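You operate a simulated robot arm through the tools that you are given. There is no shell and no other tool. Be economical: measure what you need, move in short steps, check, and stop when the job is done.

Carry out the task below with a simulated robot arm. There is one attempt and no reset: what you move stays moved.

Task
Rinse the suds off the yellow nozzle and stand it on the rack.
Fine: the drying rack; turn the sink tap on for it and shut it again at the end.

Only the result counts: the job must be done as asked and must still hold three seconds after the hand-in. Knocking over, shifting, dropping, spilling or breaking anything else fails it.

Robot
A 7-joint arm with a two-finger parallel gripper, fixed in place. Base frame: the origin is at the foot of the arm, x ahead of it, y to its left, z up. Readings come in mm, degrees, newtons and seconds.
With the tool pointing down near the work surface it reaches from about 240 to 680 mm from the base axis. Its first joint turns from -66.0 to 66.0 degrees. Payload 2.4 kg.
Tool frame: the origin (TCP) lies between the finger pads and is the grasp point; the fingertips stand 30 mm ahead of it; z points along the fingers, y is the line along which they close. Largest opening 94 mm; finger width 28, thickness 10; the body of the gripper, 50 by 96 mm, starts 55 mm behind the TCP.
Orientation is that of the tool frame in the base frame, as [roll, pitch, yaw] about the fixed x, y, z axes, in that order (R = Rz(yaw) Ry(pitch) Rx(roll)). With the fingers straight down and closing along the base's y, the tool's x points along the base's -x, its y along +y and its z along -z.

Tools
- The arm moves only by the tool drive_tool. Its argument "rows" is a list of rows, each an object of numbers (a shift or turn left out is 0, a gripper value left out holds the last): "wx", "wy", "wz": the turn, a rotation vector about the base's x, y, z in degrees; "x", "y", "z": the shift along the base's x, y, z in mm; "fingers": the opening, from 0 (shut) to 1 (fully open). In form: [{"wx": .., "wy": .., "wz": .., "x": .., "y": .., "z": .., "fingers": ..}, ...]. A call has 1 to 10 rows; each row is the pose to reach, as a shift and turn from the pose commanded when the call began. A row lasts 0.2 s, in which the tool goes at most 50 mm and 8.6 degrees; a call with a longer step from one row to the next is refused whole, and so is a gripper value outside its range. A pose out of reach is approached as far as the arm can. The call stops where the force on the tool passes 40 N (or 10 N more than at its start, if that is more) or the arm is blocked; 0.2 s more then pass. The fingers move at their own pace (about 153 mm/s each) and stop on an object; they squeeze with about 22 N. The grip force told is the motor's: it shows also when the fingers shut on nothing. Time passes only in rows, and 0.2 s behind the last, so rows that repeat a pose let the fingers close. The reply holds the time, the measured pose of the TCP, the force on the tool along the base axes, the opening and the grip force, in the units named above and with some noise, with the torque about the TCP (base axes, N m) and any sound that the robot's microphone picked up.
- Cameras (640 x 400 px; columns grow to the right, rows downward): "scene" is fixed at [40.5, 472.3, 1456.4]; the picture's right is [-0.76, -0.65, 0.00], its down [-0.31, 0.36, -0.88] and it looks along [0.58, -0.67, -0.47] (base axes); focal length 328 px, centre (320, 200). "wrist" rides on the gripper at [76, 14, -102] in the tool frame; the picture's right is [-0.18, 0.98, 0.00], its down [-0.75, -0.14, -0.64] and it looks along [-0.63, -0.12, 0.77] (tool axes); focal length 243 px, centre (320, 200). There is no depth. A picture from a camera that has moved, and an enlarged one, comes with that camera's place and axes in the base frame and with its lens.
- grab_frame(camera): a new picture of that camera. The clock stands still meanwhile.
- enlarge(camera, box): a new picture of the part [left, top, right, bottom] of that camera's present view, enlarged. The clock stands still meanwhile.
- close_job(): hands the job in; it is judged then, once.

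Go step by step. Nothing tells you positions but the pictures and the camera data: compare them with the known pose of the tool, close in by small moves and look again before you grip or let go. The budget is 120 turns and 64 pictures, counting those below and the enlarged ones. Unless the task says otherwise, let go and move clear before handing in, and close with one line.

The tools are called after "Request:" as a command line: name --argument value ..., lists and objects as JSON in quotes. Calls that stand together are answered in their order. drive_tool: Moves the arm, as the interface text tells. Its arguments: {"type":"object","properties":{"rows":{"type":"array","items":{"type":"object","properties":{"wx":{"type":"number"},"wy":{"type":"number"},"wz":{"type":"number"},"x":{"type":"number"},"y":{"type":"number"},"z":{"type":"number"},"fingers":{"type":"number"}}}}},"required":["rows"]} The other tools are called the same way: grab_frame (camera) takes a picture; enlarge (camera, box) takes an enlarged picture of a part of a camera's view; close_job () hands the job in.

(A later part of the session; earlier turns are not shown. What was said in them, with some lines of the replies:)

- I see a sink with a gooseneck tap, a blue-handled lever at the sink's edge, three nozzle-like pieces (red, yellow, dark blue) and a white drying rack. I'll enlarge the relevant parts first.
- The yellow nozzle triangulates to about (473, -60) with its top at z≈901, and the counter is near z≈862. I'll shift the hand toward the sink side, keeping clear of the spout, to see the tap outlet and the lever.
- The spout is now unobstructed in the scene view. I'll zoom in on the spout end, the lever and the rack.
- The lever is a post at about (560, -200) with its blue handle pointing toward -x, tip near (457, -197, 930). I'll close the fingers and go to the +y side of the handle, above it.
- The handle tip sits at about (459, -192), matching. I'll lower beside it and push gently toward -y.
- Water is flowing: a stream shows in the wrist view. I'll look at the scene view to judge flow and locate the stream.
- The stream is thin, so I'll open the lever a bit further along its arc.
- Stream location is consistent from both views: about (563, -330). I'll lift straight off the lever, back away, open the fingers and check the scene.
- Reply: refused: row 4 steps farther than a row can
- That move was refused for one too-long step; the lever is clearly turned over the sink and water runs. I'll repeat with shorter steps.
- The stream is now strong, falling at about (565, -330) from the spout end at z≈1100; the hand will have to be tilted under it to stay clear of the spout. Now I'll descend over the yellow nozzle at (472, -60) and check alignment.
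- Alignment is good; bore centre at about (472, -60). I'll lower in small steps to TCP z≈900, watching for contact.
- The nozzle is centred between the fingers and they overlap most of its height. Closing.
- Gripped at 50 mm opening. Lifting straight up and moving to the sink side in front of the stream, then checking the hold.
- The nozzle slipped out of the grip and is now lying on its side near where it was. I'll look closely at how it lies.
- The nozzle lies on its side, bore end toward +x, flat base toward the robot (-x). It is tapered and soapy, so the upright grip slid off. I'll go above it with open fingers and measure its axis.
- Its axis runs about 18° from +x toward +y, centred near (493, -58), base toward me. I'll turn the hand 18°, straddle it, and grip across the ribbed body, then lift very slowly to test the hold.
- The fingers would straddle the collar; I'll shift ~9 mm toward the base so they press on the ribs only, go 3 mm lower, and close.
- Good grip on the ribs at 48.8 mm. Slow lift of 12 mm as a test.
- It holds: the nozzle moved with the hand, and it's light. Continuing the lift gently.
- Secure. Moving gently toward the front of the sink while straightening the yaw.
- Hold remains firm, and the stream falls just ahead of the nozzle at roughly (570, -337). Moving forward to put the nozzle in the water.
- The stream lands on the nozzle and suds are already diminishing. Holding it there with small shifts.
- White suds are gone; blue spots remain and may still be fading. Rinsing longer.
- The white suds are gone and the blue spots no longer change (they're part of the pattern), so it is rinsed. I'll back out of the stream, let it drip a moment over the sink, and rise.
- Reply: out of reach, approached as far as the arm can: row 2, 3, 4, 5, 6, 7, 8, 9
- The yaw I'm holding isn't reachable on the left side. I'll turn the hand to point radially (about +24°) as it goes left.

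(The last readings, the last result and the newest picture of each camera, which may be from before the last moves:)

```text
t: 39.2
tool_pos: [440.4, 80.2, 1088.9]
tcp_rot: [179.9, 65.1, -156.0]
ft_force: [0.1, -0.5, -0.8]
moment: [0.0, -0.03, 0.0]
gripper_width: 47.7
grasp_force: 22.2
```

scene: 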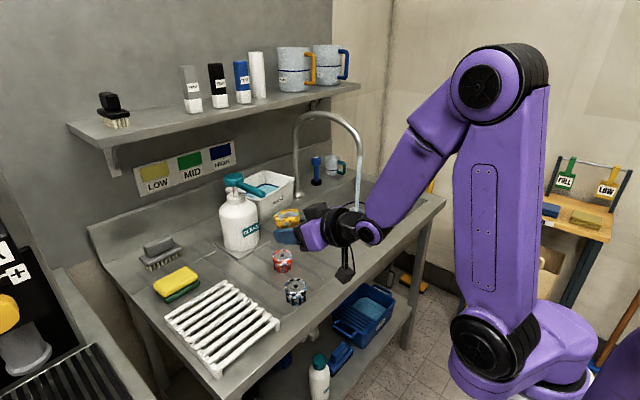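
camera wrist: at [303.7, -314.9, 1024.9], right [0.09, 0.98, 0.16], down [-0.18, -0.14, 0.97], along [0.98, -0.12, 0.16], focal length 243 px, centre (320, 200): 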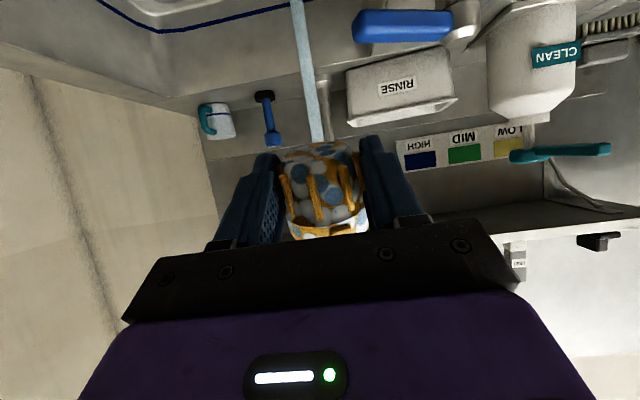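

Reached yaw +24°. Moving left over the rack, staying high.

Request:
drive_tool --rows '[{"x": 3, "y": 10, "z": -2}, {"x": 10, "y": 32, "z": -10}, {"x": 20, "y": 60, "z": -25}, {"x": 32, "y": 88, "z": -45}, {"x": 44, "y": 112, "z": -65}, {"x": 52, "y": 128, "z": -80}, {"x": 55, "y": 134, "z": -88}, {"x": 55, "y": 135, "z": -90}]'

Request:
grab_frame --camera "wrist"

Request:
enlarge --camera "scene" --box '[150, 210, 310, 380]'

```text
t: 41.0
tool_pos: [503.3, 209.5, 1008.2]
tcp_rot: [178.9, 64.8, -156.7]
ft_force: [-0.3, 0.1, -0.2]
moment: [-0.01, 0.01, 0.05]
gripper_width: 47.7
grasp_force: 22.0
out of reach, approached as far as the arm can: row 6, 7, 8
```

```text
19 pictures are left
camera wrist: at [383.4, 171.9, 983.6], right [-0.33, 0.93, 0.18], down [-0.18, -0.24, 0.95], along [0.93, 0.29, 0.24], focal length 243 px, centre (320, 200)
```

wrist: 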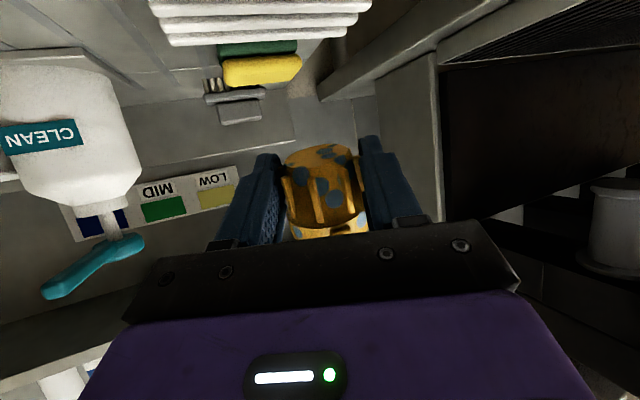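

```text
2.35 times, centred on (230, 295) of scene
camera zoom: at [40.5, 472.4, 1456.4], right [-0.76, -0.65, 0.0], down [-0.31, 0.36, -0.88], along [0.58, -0.67, -0.47], focal length 772 px, centre (532, -24)
```

zoom: 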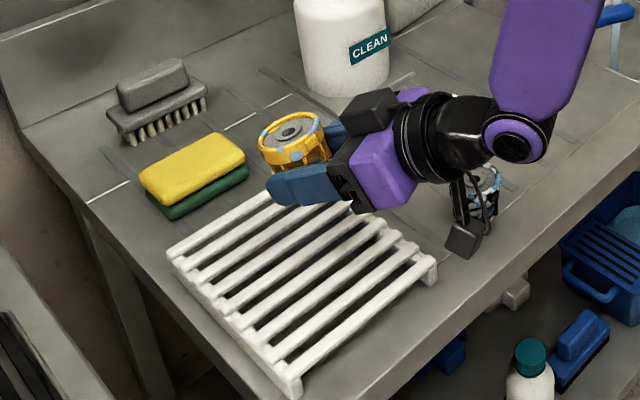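

The arm runs out of fold when low and this close in. I'll ease the tilt to about 60° and go further out, toward (535, 255), where the camera hangs off the rack's front edge.

Request:
drive_tool --rows '[{"x": 6, "y": 8, "wx": -0.5, "wy": 1.1}, {"x": 16, "y": 22, "wx": -1.2, "wy": 2.6}, {"x": 26, "y": 36, "wx": -2.0, "wy": 4.5}, {"x": 32, "y": 45, "z": -10, "wx": -2.0, "wy": 4.5}, {"x": 32, "y": 45, "z": -25, "wx": -2.0, "wy": 4.5}, {"x": 32, "y": 45, "z": -42, "wx": -2.0, "wy": 4.5}, {"x": 32, "y": 45, "z": -55, "wx": -2.0, "wy": 4.5}, {"x": 32, "y": 45, "z": -60, "wx": -2.0, "wy": 4.5}]'

Request:
enlarge --camera "scene" --box '[150, 210, 310, 380]'

```text
t: 42.8
tool_pos: [544.2, 247.0, 962.3]
tcp_rot: [178.9, 59.9, -156.8]
ft_force: [-0.4, -0.8, 0.8]
moment: [-0.01, 0.0, -0.01]
gripper_width: 47.4
grasp_force: 22.1
out of reach, approached as far as the arm can: row 6, 7, 8
```

```text
2.35 times, centred on (230, 295) of scene
camera zoom: at [40.5, 472.3, 1456.4], right [-0.76, -0.65, 0.0], down [-0.31, 0.36, -0.88], along [0.58, -0.67, -0.47], focal length 772 px, centre (532, -24)
```

zoom: 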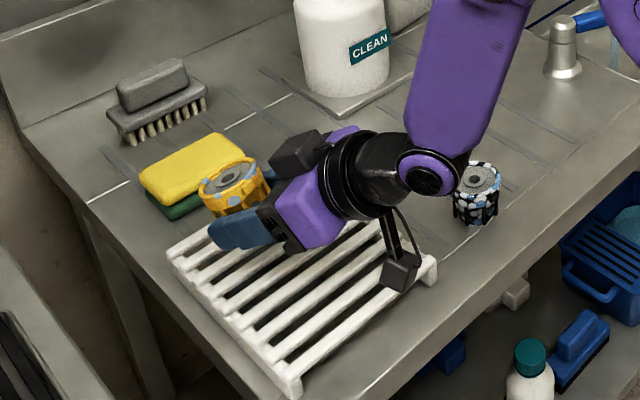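

The reach limit while low is clear: I can only manage less tilt here, which would leave the nozzle leaning too much. Now that it's clean (non-slippery), I'll lay it back on the clear counter spot and regrip with the hand leaning the other way, so that a moderate tilt will stand it upright. First, rise and straighten.

Request:
drive_tool --rows '[{"z": 12, "wx": -1.6, "wy": 3.7}, {"z": 30, "y": -5, "x": -5, "wx": -4.3, "wy": 10.1}, {"z": 50, "y": -15, "x": -10, "wx": -7.4, "wy": 17.4}, {"z": 65, "y": -30, "x": -16, "wx": -10.5, "wy": 24.7}, {"z": 75, "y": -50, "x": -22, "wx": -13.6, "wy": 32}, {"z": 80, "y": -75, "x": -30, "wx": -16.7, "wy": 39.3}, {"z": 80, "y": -105, "x": -38, "wx": -19.8, "wy": 46.6}, {"z": 80, "y": -135, "x": -46, "wx": -22.4, "wy": 52.5}, {"z": 80, "y": -155, "x": -52, "wx": -23.6, "wy": 55.1}, {"z": 80, "y": -165, "x": -55, "wx": -23.6, "wy": 55.1}]'

Request:
drive_tool --rows '[{"y": -8, "wz": -3}, {"y": -28, "wz": -7}, {"y": -52, "wz": -11}, {"y": -78, "wz": -15}, {"y": -104, "wz": -19}, {"y": -126, "wz": -23}, {"y": -140, "wz": -23}, {"y": -147, "x": -4, "wz": -23}]'

Request:
grab_frame --camera "wrist"

```text
t: 45.0
tool_pos: [458.5, 89.3, 982.0]
tcp_rot: [-170.7, 2.2, -156.3]
ft_force: [-0.6, -0.2, -1.2]
moment: [-0.02, 0.01, 0.02]
gripper_width: 46.7
grasp_force: 22.1
out of reach, approached as far as the arm can: row 4, 5, 6, 7, 8, 9, 10
```

```text
t: 46.8
tool_pos: [456.6, -58.7, 981.3]
tcp_rot: [-170.7, 2.3, -179.3]
ft_force: [-0.4, -0.1, -0.1]
moment: [-0.03, 0.02, -0.03]
gripper_width: 47.1
grasp_force: 22.2
```

```text
16 pictures are left
camera wrist: at [377.4, -27.8, 1076.4], right [0.18, 0.97, -0.15], down [0.73, -0.03, 0.69], along [0.66, -0.23, -0.71], focal length 243 px, centre (320, 200)
```

wrist: 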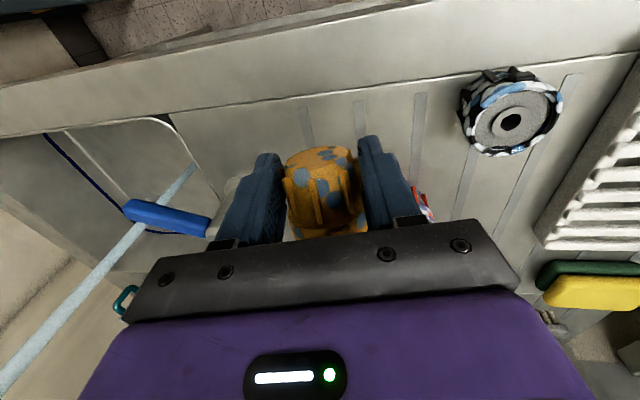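

Now hovering over the clear counter area; the hand is slightly rolled (9°). I'll level it and lower the nozzle to just touch the counter.

Request:
drive_tool --rows '[{"wx": 4, "wy": 1, "x": 8}, {"wx": 9.3, "wy": 2.3, "x": 20, "y": -3}, {"wx": 9.3, "wy": 2.3, "x": 26, "y": -4, "z": -15}, {"wx": 9.3, "wy": 2.3, "x": 26, "y": -4, "z": -35}, {"wx": 9.3, "wy": 2.3, "x": 26, "y": -4, "z": -55}, {"wx": 9.3, "wy": 2.3, "x": 26, "y": -4, "z": -68}, {"wx": 9.3, "wy": 2.3, "x": 26, "y": -4, "z": -76}, {"wx": 9.3, "wy": 2.3, "x": 26, "y": -4, "z": -80}]'

Request:
drive_tool --rows '[{"z": -1}, {"z": -2}, {"z": -3}, {"z": -3}]'

Request:
enlarge --camera "scene" --box '[270, 220, 370, 290]'

```text
t: 48.6
tool_pos: [454.2, -61.2, 897.8]
tcp_rot: [-174.4, 1.4, -179.3]
ft_force: [-2.7, 0.7, 8.4]
moment: [0.04, 0.21, 0.01]
gripper_width: 46.6
grasp_force: 22.5
out of reach, approached as far as the arm can: row 1, 2, 3, 4, 5, 6, 7, 8
```

```text
t: 49.6
tool_pos: [454.6, -61.9, 895.0]
tcp_rot: [-174.4, 1.6, -179.4]
ft_force: [-0.8, -7.8, 19.1]
moment: [-0.25, -0.08, -0.05]
gripper_width: 46.2
grasp_force: 22.3
```

```text
5.71 times, centred on (320, 255) of scene
camera zoom: at [40.2, 472.2, 1456.5], right [-0.76, -0.65, 0.0], down [-0.31, 0.36, -0.88], along [0.58, -0.67, -0.47], focal length 1876 px, centre (320, -114)
```

zoom: 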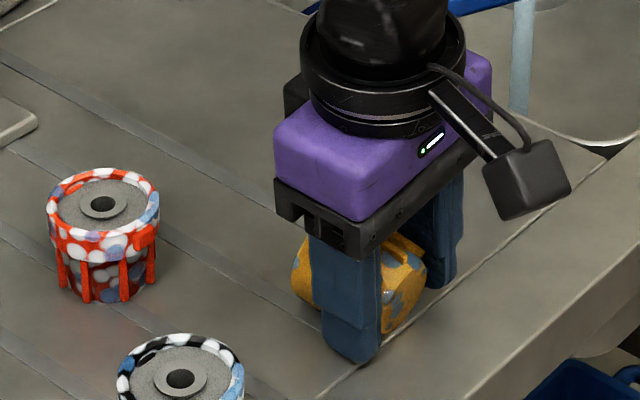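

The nozzle is touching the counter. I'll ease up 2 mm, open gently, then rise and check how it lies.

Request:
drive_tool --rows '[{"z": 2}, {"z": 2, "fingers": 0.55}, {"z": 2, "fingers": 0.62}, {"z": 2, "fingers": 0.8}, {"z": 2, "fingers": 1}, {"z": 2, "fingers": 1}]'

Request:
drive_tool --rows '[{"z": 15}, {"z": 45}, {"z": 80}, {"z": 115}, {"z": 145}, {"z": 145}]'

Request:
grab_frame --camera "wrist"

```text
t: 51.0
tool_pos: [454.7, -60.9, 897.0]
tcp_rot: [-174.3, 1.4, -179.3]
ft_force: [0.0, -0.3, 0.4]
moment: [0.0, 0.0, -0.01]
gripper_width: 93.9
grasp_force: 0.0
```

```text
t: 52.4
tool_pos: [444.6, -58.9, 1012.8]
tcp_rot: [-169.7, 2.3, -179.0]
ft_force: [1.3, -0.3, -0.7]
moment: [-0.05, 0.01, 0.01]
gripper_width: 94.1
grasp_force: 0.1
out of reach, approached as far as the arm can: row 2, 3, 4, 5, 6
```

```text
14 pictures are left
camera wrist: at [365.2, -28.2, 1106.8], right [0.18, 0.97, -0.17], down [0.73, -0.01, 0.69], along [0.66, -0.24, -0.71], focal length 243 px, centre (320, 200)
```

wrist: 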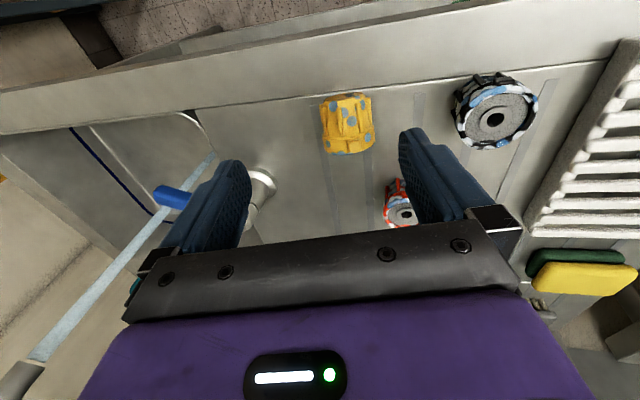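

The nozzle lies neatly on its side near (470, -57). The arm's joints seem near a limit, so I'll return toward a comfortable high pose to free them and level the hand.

Request:
drive_tool --rows '[{"x": -10, "y": -15, "z": 20}, {"x": -20, "y": -30, "z": 50, "wx": 3}, {"x": -30, "y": -45, "z": 85, "wx": 6, "wy": 1}, {"x": -40, "y": -60, "z": 120, "wx": 10, "wy": 2}, {"x": -50, "y": -75, "z": 155, "wx": 10, "wy": 2}, {"x": -55, "y": -90, "z": 190, "wx": 10, "wy": 2}, {"x": -60, "y": -110, "z": 210, "wx": 10, "wy": 2}, {"x": -60, "y": -130, "z": 210, "wx": 10, "wy": 2}]'

```text
t: 54.2
tool_pos: [378.9, -146.2, 1194.1]
tcp_rot: [-164.4, 2.5, -178.9]
ft_force: [0.7, -0.4, -0.7]
moment: [0.03, -0.02, 0.02]
gripper_width: 94.2
grasp_force: 0.0
out of reach, approached as far as the arm can: row 2, 3, 4, 5, 6, 7, 8
```

Request:
grab_frame --camera "scene"

```text
13 pictures are left
```

scene: 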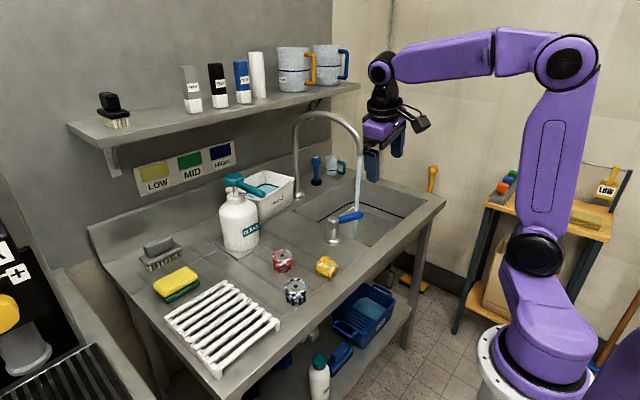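

The hand is rolled 15° sideways as if a wrist joint is at its stop. I'll test which correction is possible, in place.

Request:
drive_tool --rows '[{"wx": -4}, {"wx": -8}, {"wx": -8, "wz": 8}, {"wx": -8, "wz": 16}]'

Request:
drive_tool --rows '[{"wx": 5}, {"wx": 10}, {"wx": 15}, {"wx": 20}, {"wx": 20}]'

```text
t: 55.2
tool_pos: [367.7, -112.4, 1174.1]
tcp_rot: [-155.9, 1.4, -162.9]
ft_force: [0.1, 0.3, 0.3]
moment: [-0.01, 0.02, 0.02]
gripper_width: 94.3
grasp_force: 0.1
out of reach, approached as far as the arm can: row 3, 4
```

```text
t: 56.4
tool_pos: [357.1, -78.8, 1152.4]
tcp_rot: [-165.6, 6.3, -162.9]
ft_force: [-1.5, -0.7, 0.0]
moment: [-0.01, -0.02, -0.03]
gripper_width: 93.9
grasp_force: 0.0
out of reach, approached as far as the arm can: row 1, 2, 3, 4, 5
```

Request:
drive_tool --rows '[{"wz": -8}, {"wz": -16}, {"wz": -24}, {"wz": -32}, {"wz": -40}]'

Request:
drive_tool --rows '[{"wx": 5}, {"wx": 10}, {"wx": 15}, {"wx": 15}]'

```text
t: 57.6
tool_pos: [357.8, -78.7, 1150.9]
tcp_rot: [-165.6, 6.4, 156.9]
ft_force: [0.4, 0.4, -0.1]
moment: [-0.01, 0.04, 0.02]
gripper_width: 94.1
grasp_force: 0.1
```

```text
t: 58.6
tool_pos: [357.4, -77.9, 1150.9]
tcp_rot: [-165.6, 6.4, 156.9]
ft_force: [0.5, 0.4, -0.2]
moment: [0.02, 0.03, -0.02]
gripper_width: 94.0
grasp_force: 0.1
out of reach, approached as far as the arm can: row 1, 2, 3, 4
```

Request:
drive_tool --rows '[{"x": 15, "y": -30, "z": 10}, {"x": 30, "y": -60, "z": 20}, {"x": 45, "y": -90, "z": 20}, {"x": 50, "y": -120, "z": 20}, {"x": 50, "y": -150, "z": 20}]'

Request:
drive_tool --rows '[{"wx": 5}, {"wx": 10}, {"wx": 15}, {"wx": 15}]'

```text
t: 59.8
tool_pos: [408.5, -228.8, 1171.3]
tcp_rot: [-165.6, 6.3, 157.1]
ft_force: [0.1, -0.5, 0.7]
moment: [0.02, -0.04, -0.03]
gripper_width: 94.1
grasp_force: 0.1
```

```text
t: 60.8
tool_pos: [407.8, -229.5, 1171.3]
tcp_rot: [-165.5, 6.4, 157.0]
ft_force: [-0.5, 0.0, 0.6]
moment: [0.0, -0.01, 0.05]
gripper_width: 94.1
grasp_force: 0.0
out of reach, approached as far as the arm can: row 1, 2, 3, 4
```

Request:
drive_tool --rows '[{"wy": -8}, {"wy": -16}, {"wy": -24}, {"wy": -32}, {"wy": -40}, {"wy": -48}, {"wy": -56}]'

Request:
drive_tool --rows '[{"wz": 5}, {"wz": 10}, {"wz": 15}, {"wz": 20}]'

```text
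t: 62.4
tool_pos: [406.9, -226.8, 1170.8]
tcp_rot: [159.9, 55.1, 137.1]
ft_force: [-0.4, -0.2, -0.2]
moment: [0.01, 0.02, -0.01]
gripper_width: 93.8
grasp_force: 0.0
```

```text
t: 63.4
tool_pos: [407.7, -229.6, 1172.3]
tcp_rot: [159.9, 55.2, 157.3]
ft_force: [1.0, 0.7, 0.2]
moment: [0.0, 0.01, -0.01]
gripper_width: 94.4
grasp_force: 0.0
```

Tilted, the joints move freely again. I'll undo the residual roll in this tilted pose, then tilt back to vertical.

Request:
drive_tool --rows '[{"wx": -3.5, "wy": 1.5, "wz": -5.5}, {"wx": -7, "wy": 3, "wz": -11}, {"wx": -10.6, "wy": 4.45, "wz": -16.5}, {"wx": -10.6, "wy": 4.45, "wz": -16.5}]'

```text
t: 64.4
tool_pos: [408.1, -228.4, 1170.6]
tcp_rot: [-179.8, 55.2, 157.3]
ft_force: [-1.2, 0.3, 0.2]
moment: [0.01, -0.01, -0.01]
gripper_width: 93.9
grasp_force: 0.2
```

Request:
drive_tool --rows '[{"wx": 3.1, "wy": 7.4}, {"wx": 6.2, "wy": 14.8}, {"wx": 9.3, "wy": 22.2}, {"wx": 12.4, "wy": 29.6}, {"wx": 15.5, "wy": 37}, {"wx": 18.6, "wy": 44.4}, {"wx": 21.2, "wy": 50.7}, {"wx": 21.2, "wy": 50.7}]'

```text
t: 66.2
tool_pos: [407.5, -229.5, 1170.4]
tcp_rot: [-179.8, 0.1, 157.2]
ft_force: [-0.2, -0.6, 0.6]
moment: [-0.01, 0.0, -0.01]
gripper_width: 94.1
grasp_force: 0.0
```

Vertical again. Moving over the nozzle with yaw near 180 to re-measure it.

Request:
drive_tool --rows '[{"x": 8, "y": 25, "z": -18, "wz": 5}, {"x": 16, "y": 50, "z": -36, "wz": 10}, {"x": 24, "y": 75, "z": -55, "wz": 15}, {"x": 32, "y": 100, "z": -75, "wz": 20}, {"x": 40, "y": 125, "z": -95, "wz": 23}, {"x": 48, "y": 150, "z": -115, "wz": 23}, {"x": 56, "y": 170, "z": -130, "wz": 23}, {"x": 60, "y": 172, "z": -135, "wz": 23}]'

Request:
enlarge --camera "wrist" --box '[200, 50, 440, 200]'

```text
t: 68.0
tool_pos: [467.9, -56.6, 1036.7]
tcp_rot: [-179.9, 0.2, -179.8]
ft_force: [-0.8, -0.5, -0.1]
moment: [0.03, 0.03, 0.01]
gripper_width: 94.0
grasp_force: 0.1
```

```text
2.67 times, centred on (320, 125) of wrist
camera zoom: at [391.8, -41.7, 1138.0], right [0.18, 0.98, 0.0], down [0.75, -0.14, 0.64], along [0.63, -0.12, -0.76], focal length 647 px, centre (320, 400)
```

zoom: 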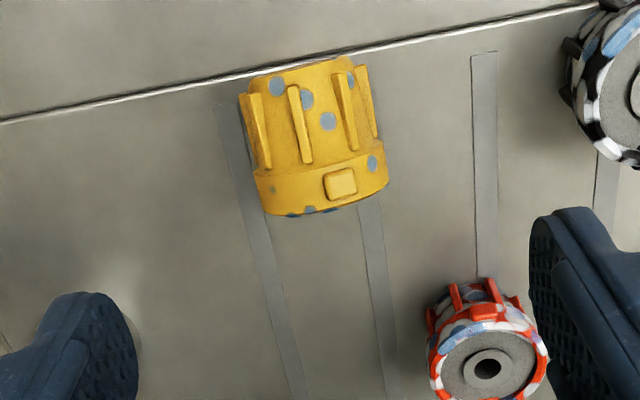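

The nozzle is clean and lies with its axis along x (base at x≈449, collar end ≈495, y≈-60). I'll lean the hand back 28° (pointing slightly toward the base) and come down over it.

Request:
drive_tool --rows '[{"wy": 7, "y": -2}, {"wy": 14, "y": -4, "x": 3}, {"wy": 21, "y": -4, "x": 7}, {"wy": 28, "y": -4, "x": 7}, {"wy": 28, "y": -4, "x": 7, "z": -30}, {"wy": 28, "y": -4, "x": 7, "z": -65}, {"wy": 28, "y": -4, "x": 7, "z": -100}, {"wy": 28, "y": -4, "x": 7, "z": -122}, {"wy": 28, "y": -4, "x": 7, "z": -132}]'

Request:
enlarge --camera "wrist" --box '[160, 80, 480, 280]'

```text
t: 70.0
tool_pos: [475.5, -60.3, 905.0]
tcp_rot: [-179.9, -27.9, -179.7]
ft_force: [0.2, 0.1, 0.6]
moment: [0.0, -0.01, -0.02]
gripper_width: 94.2
grasp_force: 0.0
```

```text
2.00 times, centred on (320, 180) of wrist
camera zoom: at [456.2, -45.5, 1029.8], right [0.16, 0.98, -0.09], down [0.97, -0.14, 0.22], along [0.2, -0.12, -0.97], focal length 485 px, centre (320, 240)
```

zoom: 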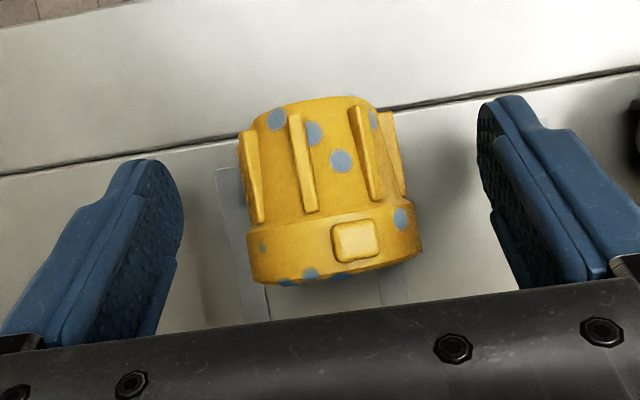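

Well aligned. Lower 8 mm more and close.

Request:
drive_tool --rows '[{"z": -4, "y": 1}, {"z": -7, "y": 2}, {"z": -8, "y": 2}, {"z": -8, "y": 2, "fingers": 0}, {"z": -8, "y": 2, "fingers": 0}, {"z": -8, "y": 2, "fingers": 0}, {"z": -8, "y": 2, "fingers": 0}]'

Request:
drive_tool --rows '[{"z": 2}, {"z": 6}, {"z": 12}, {"z": 20}, {"z": 32}, {"z": 46}, {"z": 62}, {"z": 80}, {"z": 95}, {"z": 103}]'

Request:
enlarge --camera "wrist" --box '[160, 80, 480, 280]'

```text
t: 71.6
tool_pos: [474.6, -58.2, 896.5]
tcp_rot: [180.0, -27.8, -179.7]
ft_force: [0.1, -0.7, -0.3]
moment: [0.0, -0.05, 0.0]
gripper_width: 52.6
grasp_force: 21.7
```

```text
t: 73.8
tool_pos: [475.3, -60.1, 999.5]
tcp_rot: [-179.9, -27.8, -179.7]
ft_force: [-0.6, 0.3, -0.1]
moment: [0.01, -0.02, 0.04]
gripper_width: 52.1
grasp_force: 21.1
```

```text
2.00 times, centred on (320, 180) of wrist
camera zoom: at [456.4, -44.2, 1125.2], right [0.16, 0.98, -0.09], down [0.97, -0.14, 0.22], along [0.2, -0.12, -0.97], focal length 485 px, centre (320, 240)
```

zoom: 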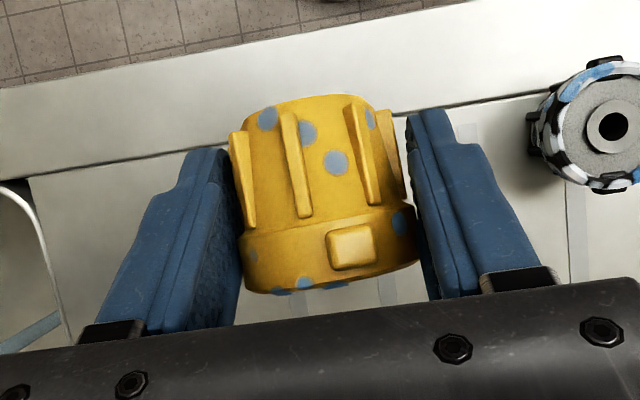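

Firm hold (52 mm, on the collar). Moving up and left over the rack while bringing the hand to vertical.

Request:
drive_tool --rows '[{"y": 8, "z": 6, "wy": -2}, {"y": 24, "z": 18, "wy": -6}, {"y": 45, "z": 32, "wy": -11, "x": 5}, {"y": 70, "z": 45, "wy": -16, "x": 10}, {"y": 95, "z": 55, "wy": -21, "x": 15}, {"y": 120, "z": 60, "wy": -25, "x": 20}, {"y": 142, "z": 60, "wy": -28, "x": 25}, {"y": 160, "z": 60, "wy": -28, "x": 30}, {"y": 165, "z": 60, "wy": -28, "x": 30}]'

Request:
drive_tool --rows '[{"x": 5, "y": 10, "wz": 2}, {"x": 15, "y": 30, "wz": 6}, {"x": 25, "y": 55, "wz": 10}, {"x": 35, "y": 80, "wz": 14}, {"x": 45, "y": 98, "wz": 18}, {"x": 52, "y": 108, "wz": 20}, {"x": 55, "y": 110, "wz": 20}]'

```text
t: 75.8
tool_pos: [504.7, 106.6, 1059.8]
tcp_rot: [-179.8, 0.3, -179.7]
ft_force: [0.4, 0.0, -0.2]
moment: [-0.02, -0.04, -0.02]
gripper_width: 52.4
grasp_force: 22.3
```

```text
t: 77.4
tool_pos: [560.0, 216.8, 1058.4]
tcp_rot: [-179.8, 0.1, -159.7]
ft_force: [-0.2, -0.1, 0.0]
moment: [-0.01, 0.01, 0.01]
gripper_width: 51.9
grasp_force: 21.9
```

All reachable. Now tilting the hand forward in its radial plane to bring the nozzle upright.

Request:
drive_tool --rows '[{"wx": 1.4, "wy": -3.8}, {"wx": 3.8, "wy": -10.3}, {"wx": 6.2, "wy": -16.9}, {"wx": 8.6, "wy": -23.5}, {"wx": 11, "wy": -30.1}, {"wx": 13.3, "wy": -36.7}, {"wx": 15.4, "wy": -42.3}, {"wx": 16.8, "wy": -46}, {"wx": 17.1, "wy": -47}]'

Request:
drive_tool --rows '[{"z": -6}, {"z": -18}, {"z": -34}, {"z": -50}, {"z": -66}, {"z": -80}, {"z": -90}, {"z": -94}]'

Request:
enlarge --camera "scene" --box '[150, 230, 310, 380]'

```text
t: 79.4
tool_pos: [559.1, 215.2, 1059.1]
tcp_rot: [-179.6, 50.2, -159.6]
ft_force: [0.0, -0.4, -0.4]
moment: [-0.02, 0.05, 0.0]
gripper_width: 51.4
grasp_force: 22.3
```

```text
t: 81.2
tool_pos: [560.3, 216.4, 964.0]
tcp_rot: [-179.5, 50.3, -159.4]
ft_force: [0.5, 1.1, -0.7]
moment: [0.0, -0.03, 0.0]
gripper_width: 51.7
grasp_force: 21.9
```

```text
2.67 times, centred on (230, 305) of scene
camera zoom: at [40.5, 472.3, 1456.4], right [-0.76, -0.65, 0.0], down [-0.31, 0.36, -0.88], along [0.58, -0.67, -0.47], focal length 876 px, centre (560, -80)
```

zoom: 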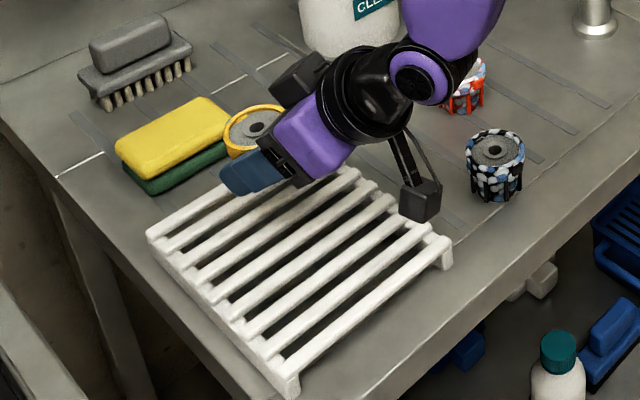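

Clear of the sponge and reachable. Lowering: first 38 mm, then in 1.5 mm steps to feel for contact.

Request:
drive_tool --rows '[{"z": -8}, {"z": -18}, {"z": -27}, {"z": -33}, {"z": -37}, {"z": -37}]'

Request:
enlarge --camera "scene" --box '[180, 240, 290, 320]'

```text
t: 82.6
tool_pos: [560.8, 216.7, 928.7]
tcp_rot: [-179.4, 50.3, -159.6]
ft_force: [1.0, 0.3, -0.6]
moment: [0.01, 0.0, 0.02]
gripper_width: 51.4
grasp_force: 22.1
```

```text
5.00 times, centred on (235, 280) of scene
camera zoom: at [40.5, 472.3, 1456.4], right [-0.76, -0.65, 0.0], down [-0.31, 0.36, -0.88], along [0.58, -0.67, -0.47], focal length 1642 px, centre (745, -200)
```

zoom: 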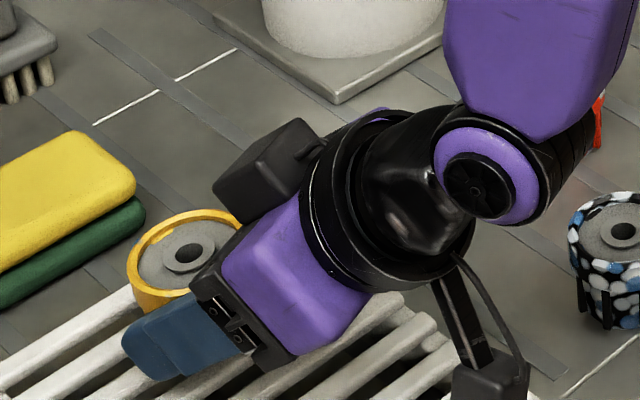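

Request:
drive_tool --rows '[{"z": -1.5}, {"z": -3}, {"z": -4.5}, {"z": -6}, {"z": -7}, {"z": -7}]'

Request:
drive_tool --rows '[{"z": -1}, {"z": -2}, {"z": -3}, {"z": -3}]'

```text
t: 84.0
tool_pos: [559.7, 215.9, 922.0]
tcp_rot: [-179.5, 50.3, -159.5]
ft_force: [-0.8, 0.2, 0.7]
moment: [0.02, 0.01, 0.04]
gripper_width: 51.4
grasp_force: 22.2
```

```text
t: 85.0
tool_pos: [561.7, 216.2, 919.7]
tcp_rot: [-179.6, 50.5, -159.5]
ft_force: [-0.6, -3.0, 17.5]
moment: [0.3, -0.27, 0.01]
gripper_width: 51.3
grasp_force: 21.8
```

Contact at z≈920 as predicted. Relax 1.5 mm, then open gradually.

Request:
drive_tool --rows '[{"z": 1.5}, {"z": 1.5}, {"z": 1.5, "fingers": 0.58}, {"z": 1.5, "fingers": 0.62}, {"z": 1.5, "fingers": 0.7}, {"z": 1.5, "fingers": 0.85}, {"z": 1.5, "fingers": 1}, {"z": 1.5, "fingers": 1}]'

Request:
enlarge --camera "scene" --box '[180, 240, 290, 320]'

Request:
enlarge --camera "wrist" --box '[160, 80, 480, 280]'

```text
t: 86.8
tool_pos: [560.1, 216.7, 918.7]
tcp_rot: [-179.5, 50.2, -159.6]
ft_force: [-3.2, -15.0, 16.0]
moment: [0.32, 0.15, 0.23]
gripper_width: 87.1
grasp_force: 0.1
```

```text
5.00 times, centred on (235, 280) of scene
camera zoom: at [40.1, 471.8, 1456.6], right [-0.76, -0.65, 0.0], down [-0.31, 0.36, -0.88], along [0.58, -0.67, -0.47], focal length 1642 px, centre (745, -200)
```

zoom: 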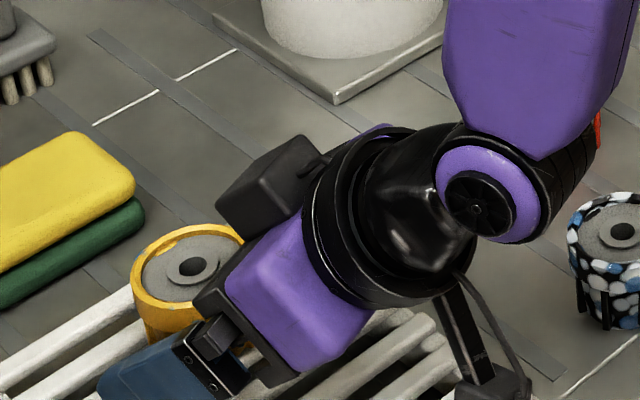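

```text
2.00 times, centred on (320, 180) of wrist
camera zoom: at [435.8, 186.2, 926.8], right [-0.23, 0.96, 0.14], down [0.04, -0.13, 0.99], along [0.97, 0.23, -0.01], focal length 485 px, centre (320, 240)
```

zoom: 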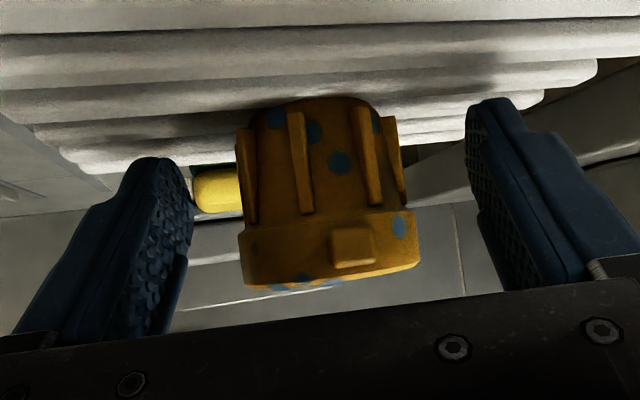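

The nozzle looks upright and free, but a fingertip is pressing something on the rack. I'll ease the fingers in slightly and lift a few mm.

Request:
drive_tool --rows '[{"fingers": 0.86, "z": 1}, {"fingers": 0.86, "z": 3}, {"fingers": 0.86, "z": 4}]'

Request:
enlarge --camera "wrist" --box '[160, 60, 480, 280]'

```text
t: 87.6
tool_pos: [559.4, 217.1, 924.6]
tcp_rot: [-179.6, 50.0, -159.5]
ft_force: [-0.7, -0.1, 0.1]
moment: [0.01, -0.02, -0.01]
gripper_width: 80.5
grasp_force: 0.1
```

```text
1.82 times, centred on (320, 170) of wrist
camera zoom: at [435.6, 186.8, 930.4], right [-0.23, 0.96, 0.14], down [0.04, -0.13, 0.99], along [0.97, 0.23, -0.01], focal length 441 px, centre (320, 254)
```

zoom: 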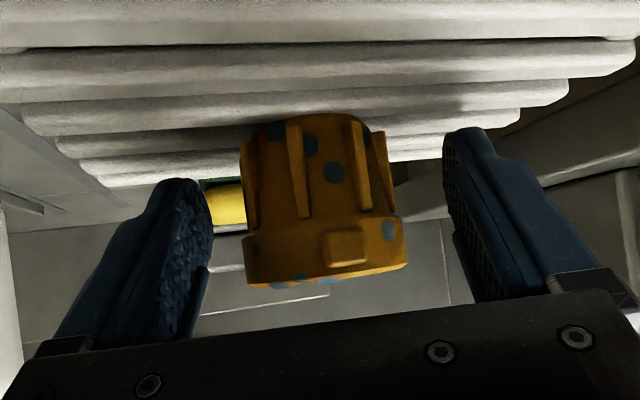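

Free of contact, nozzle standing. Withdrawing backward-up along the finger direction.

Request:
drive_tool --rows '[{"x": -7, "y": -2.7, "z": 7}, {"x": -20, "y": -7.5, "z": 20}, {"x": -40, "y": -15, "z": 38}, {"x": -60, "y": -22, "z": 58}, {"x": -75, "y": -28, "z": 85}, {"x": -80, "y": -30, "z": 115}, {"x": -80, "y": -30, "z": 135}]'

Request:
enlarge --camera "scene" --box '[150, 230, 310, 380]'

```text
t: 89.2
tool_pos: [479.2, 185.4, 1058.2]
tcp_rot: [-179.5, 50.1, -159.6]
ft_force: [0.3, 0.4, 0.1]
moment: [0.0, -0.02, 0.02]
gripper_width: 81.2
grasp_force: 0.0
```

```text
2.67 times, centred on (230, 305) of scene
camera zoom: at [40.5, 472.3, 1456.4], right [-0.76, -0.65, 0.0], down [-0.31, 0.36, -0.88], along [0.58, -0.67, -0.47], focal length 876 px, centre (560, -80)
```

zoom: 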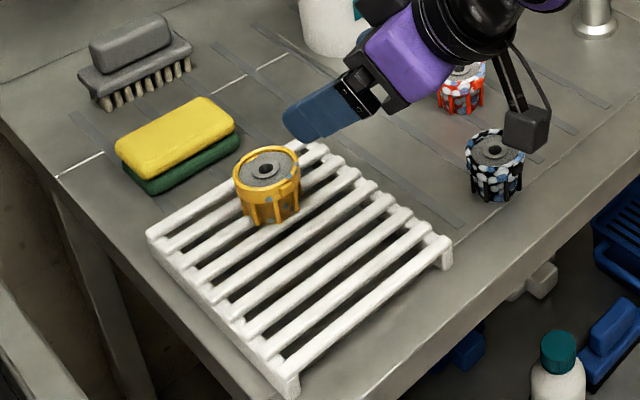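

The nozzle stands clean on the rack and the rack hasn't moved. Next, shut the tap: straighten the hand, close the fingers, and go above the lever.

Request:
drive_tool --rows '[{"wx": -2.5, "wy": 7}, {"wx": -5, "wy": 14}, {"wx": -7.5, "wy": 21}, {"wx": -10, "wy": 28}, {"wx": -12.5, "wy": 35}, {"wx": -15, "wy": 42}, {"wx": -17.1, "wy": 47}, {"wx": -17.1, "wy": 47, "fingers": 0}, {"wx": -17.1, "wy": 47, "fingers": 0}]'

Request:
drive_tool --rows '[{"y": -35, "wz": -3}, {"y": -78, "wz": -7}, {"y": -122, "wz": -11}, {"y": -167, "wz": -15}, {"y": -212, "wz": -18}, {"y": -257, "wz": -20}, {"y": -302, "wz": -20}, {"y": -347, "wz": -20}, {"y": -392, "wz": -20}, {"y": -434, "wz": -20}]'

```text
t: 91.2
tool_pos: [479.8, 187.2, 1060.1]
tcp_rot: [-179.8, 0.2, -159.6]
ft_force: [0.0, 0.3, 0.0]
moment: [-0.01, 0.01, 0.03]
gripper_width: 0.1
grasp_force: 22.1
```

```text
t: 93.4
tool_pos: [480.2, -248.1, 1059.3]
tcp_rot: [-179.9, 0.2, -179.6]
ft_force: [-0.8, 0.4, 0.2]
moment: [0.04, 0.0, -0.03]
gripper_width: 0.0
grasp_force: 22.0
```

Hand vertical at (480, -248). A wrist view to confirm the lever's angle.

Request:
grab_frame --camera "wrist"

```text
3 pictures are left
camera wrist: at [404.4, -233.3, 1161.2], right [0.18, 0.98, 0.0], down [0.75, -0.14, 0.64], along [0.63, -0.12, -0.76], focal length 243 px, centre (320, 200)
```

wrist: 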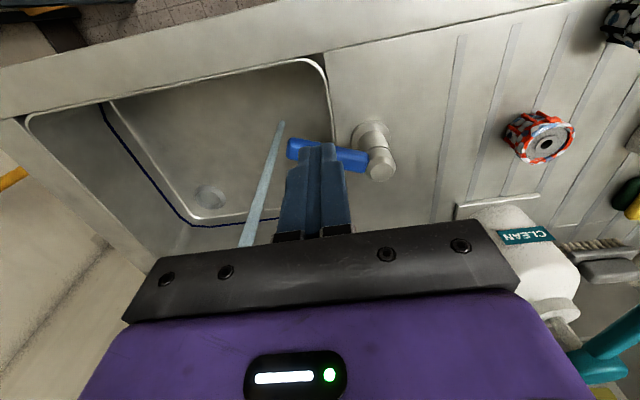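

Lever confirmed: pivot ≈(557, -196), tip ≈(520, -284). I'll cross over it, come down on its +x side at (576, -248), clear of the spout.

Request:
drive_tool --rows '[{"x": 25}, {"x": 50}, {"x": 75}, {"x": 96}, {"x": 96, "z": -35}, {"x": 96, "z": -70}, {"x": 96, "z": -100}, {"x": 96, "z": -124}]'

```text
t: 95.2
tool_pos: [575.8, -248.8, 935.2]
tcp_rot: [-179.8, 0.2, -179.7]
ft_force: [0.5, 0.2, -0.6]
moment: [0.03, -0.01, -0.03]
gripper_width: 0.0
grasp_force: 22.3
```

In position with no contact. Sweeping the lever back along its arc toward its original closed direction.

Request:
drive_tool --rows '[{"x": -20, "y": -10}, {"x": -31, "y": -11}, {"x": -45, "y": -9}, {"x": -59, "y": -6}, {"x": -72, "y": -1}, {"x": -83, "y": 5}, {"x": -93, "y": 12}, {"x": -100, "y": 21}, {"x": -102, "y": 26}]'

Request:
grab_frame --camera "wrist"

```text
t: 97.2
tool_pos: [474.0, -222.7, 934.8]
tcp_rot: [-179.8, 0.2, -179.7]
ft_force: [-0.2, -0.2, 0.7]
moment: [-0.02, 0.0, -0.04]
gripper_width: 0.3
grasp_force: 22.2
```

```text
2 pictures are left
camera wrist: at [398.1, -207.5, 1036.4], right [0.18, 0.98, 0.0], down [0.75, -0.14, 0.64], along [0.63, -0.12, -0.76], focal length 243 px, centre (320, 200)
```

wrist: 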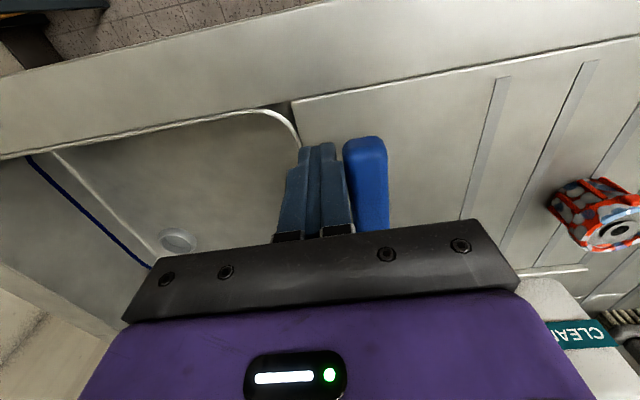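

Water has stopped and the lever points straight back as at the start. A tiny nudge to feel whether it's at its stop.

Request:
drive_tool --rows '[{"y": 1}, {"y": 2}, {"y": 2}]'

```text
t: 98.0
tool_pos: [474.4, -220.9, 934.9]
tcp_rot: [-179.9, 0.2, -179.8]
ft_force: [-0.5, -1.6, -0.6]
moment: [0.0, 0.01, -0.01]
gripper_width: 0.0
grasp_force: 22.3
```

Request:
drive_tool --rows '[{"y": 1}, {"y": 2}, {"y": 2}]'

```text
t: 98.8
tool_pos: [473.9, -219.7, 935.2]
tcp_rot: [-179.8, 0.4, -179.8]
ft_force: [1.6, -10.7, -2.5]
moment: [0.01, 0.01, -0.15]
gripper_width: 0.1
grasp_force: 22.1
```

The force rises to 11 N without motion: the lever is at its closed stop. Backing off, lifting clear, and taking a final look.

Request:
drive_tool --rows '[{"y": -6}, {"y": -14}, {"y": -14, "z": 35}, {"y": -14, "z": 75}, {"y": -14, "z": 120}, {"x": -30, "y": -20, "z": 155}, {"x": -60, "y": -30, "z": 190}, {"x": -80, "y": -40, "z": 220}]'

Request:
grab_frame --camera "scene"

Request:
enlarge --camera "scene" --box '[150, 190, 400, 350]'

```text
t: 100.6
tool_pos: [394.1, -259.5, 1155.1]
tcp_rot: [-179.9, 0.2, -179.7]
ft_force: [-0.2, 0.4, -0.1]
moment: [0.02, -0.01, 0.02]
gripper_width: 0.0
grasp_force: 22.1
```

```text
1 pictures are left
```

scene: 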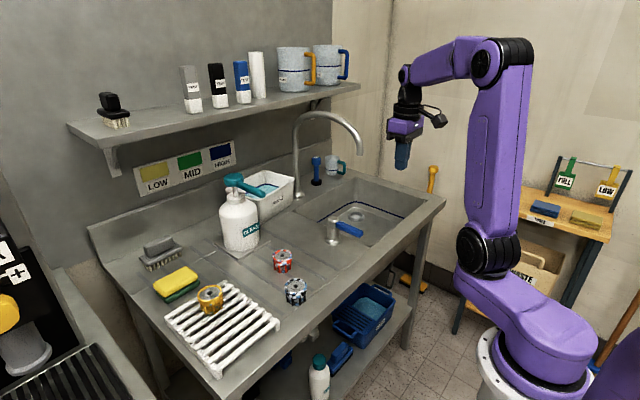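

```text
2.50 times, centred on (275, 270) of scene
camera zoom: at [40.5, 472.4, 1456.4], right [-0.76, -0.65, 0.0], down [-0.31, 0.36, -0.88], along [0.58, -0.67, -0.47], focal length 821 px, centre (432, 25)
```

zoom: 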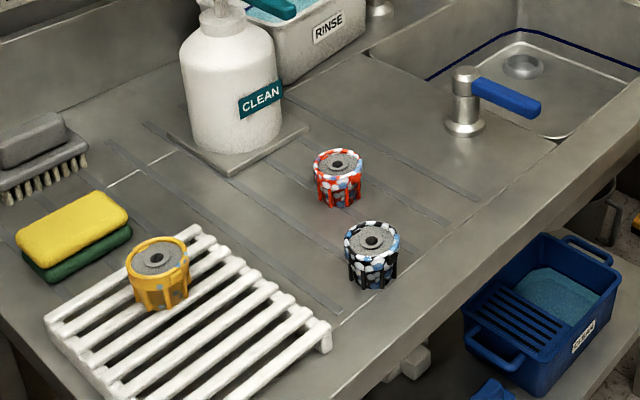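

The tap is shut, the clean yellow nozzle stands on the rack, everything else is in place and the arm is clear. Handing in.

Request:
close_job

```text
The job is handed in.
```

The yellow nozzle has been rinsed free of suds and is standing upright on the drying rack, and the tap is shut off at its stop. It slipped once on the first grip and tipped over on the counter, so I picked it up again. A fingertip also pressed briefly on the rack during release, but the rack and everything else look unmoved in the final pictures.
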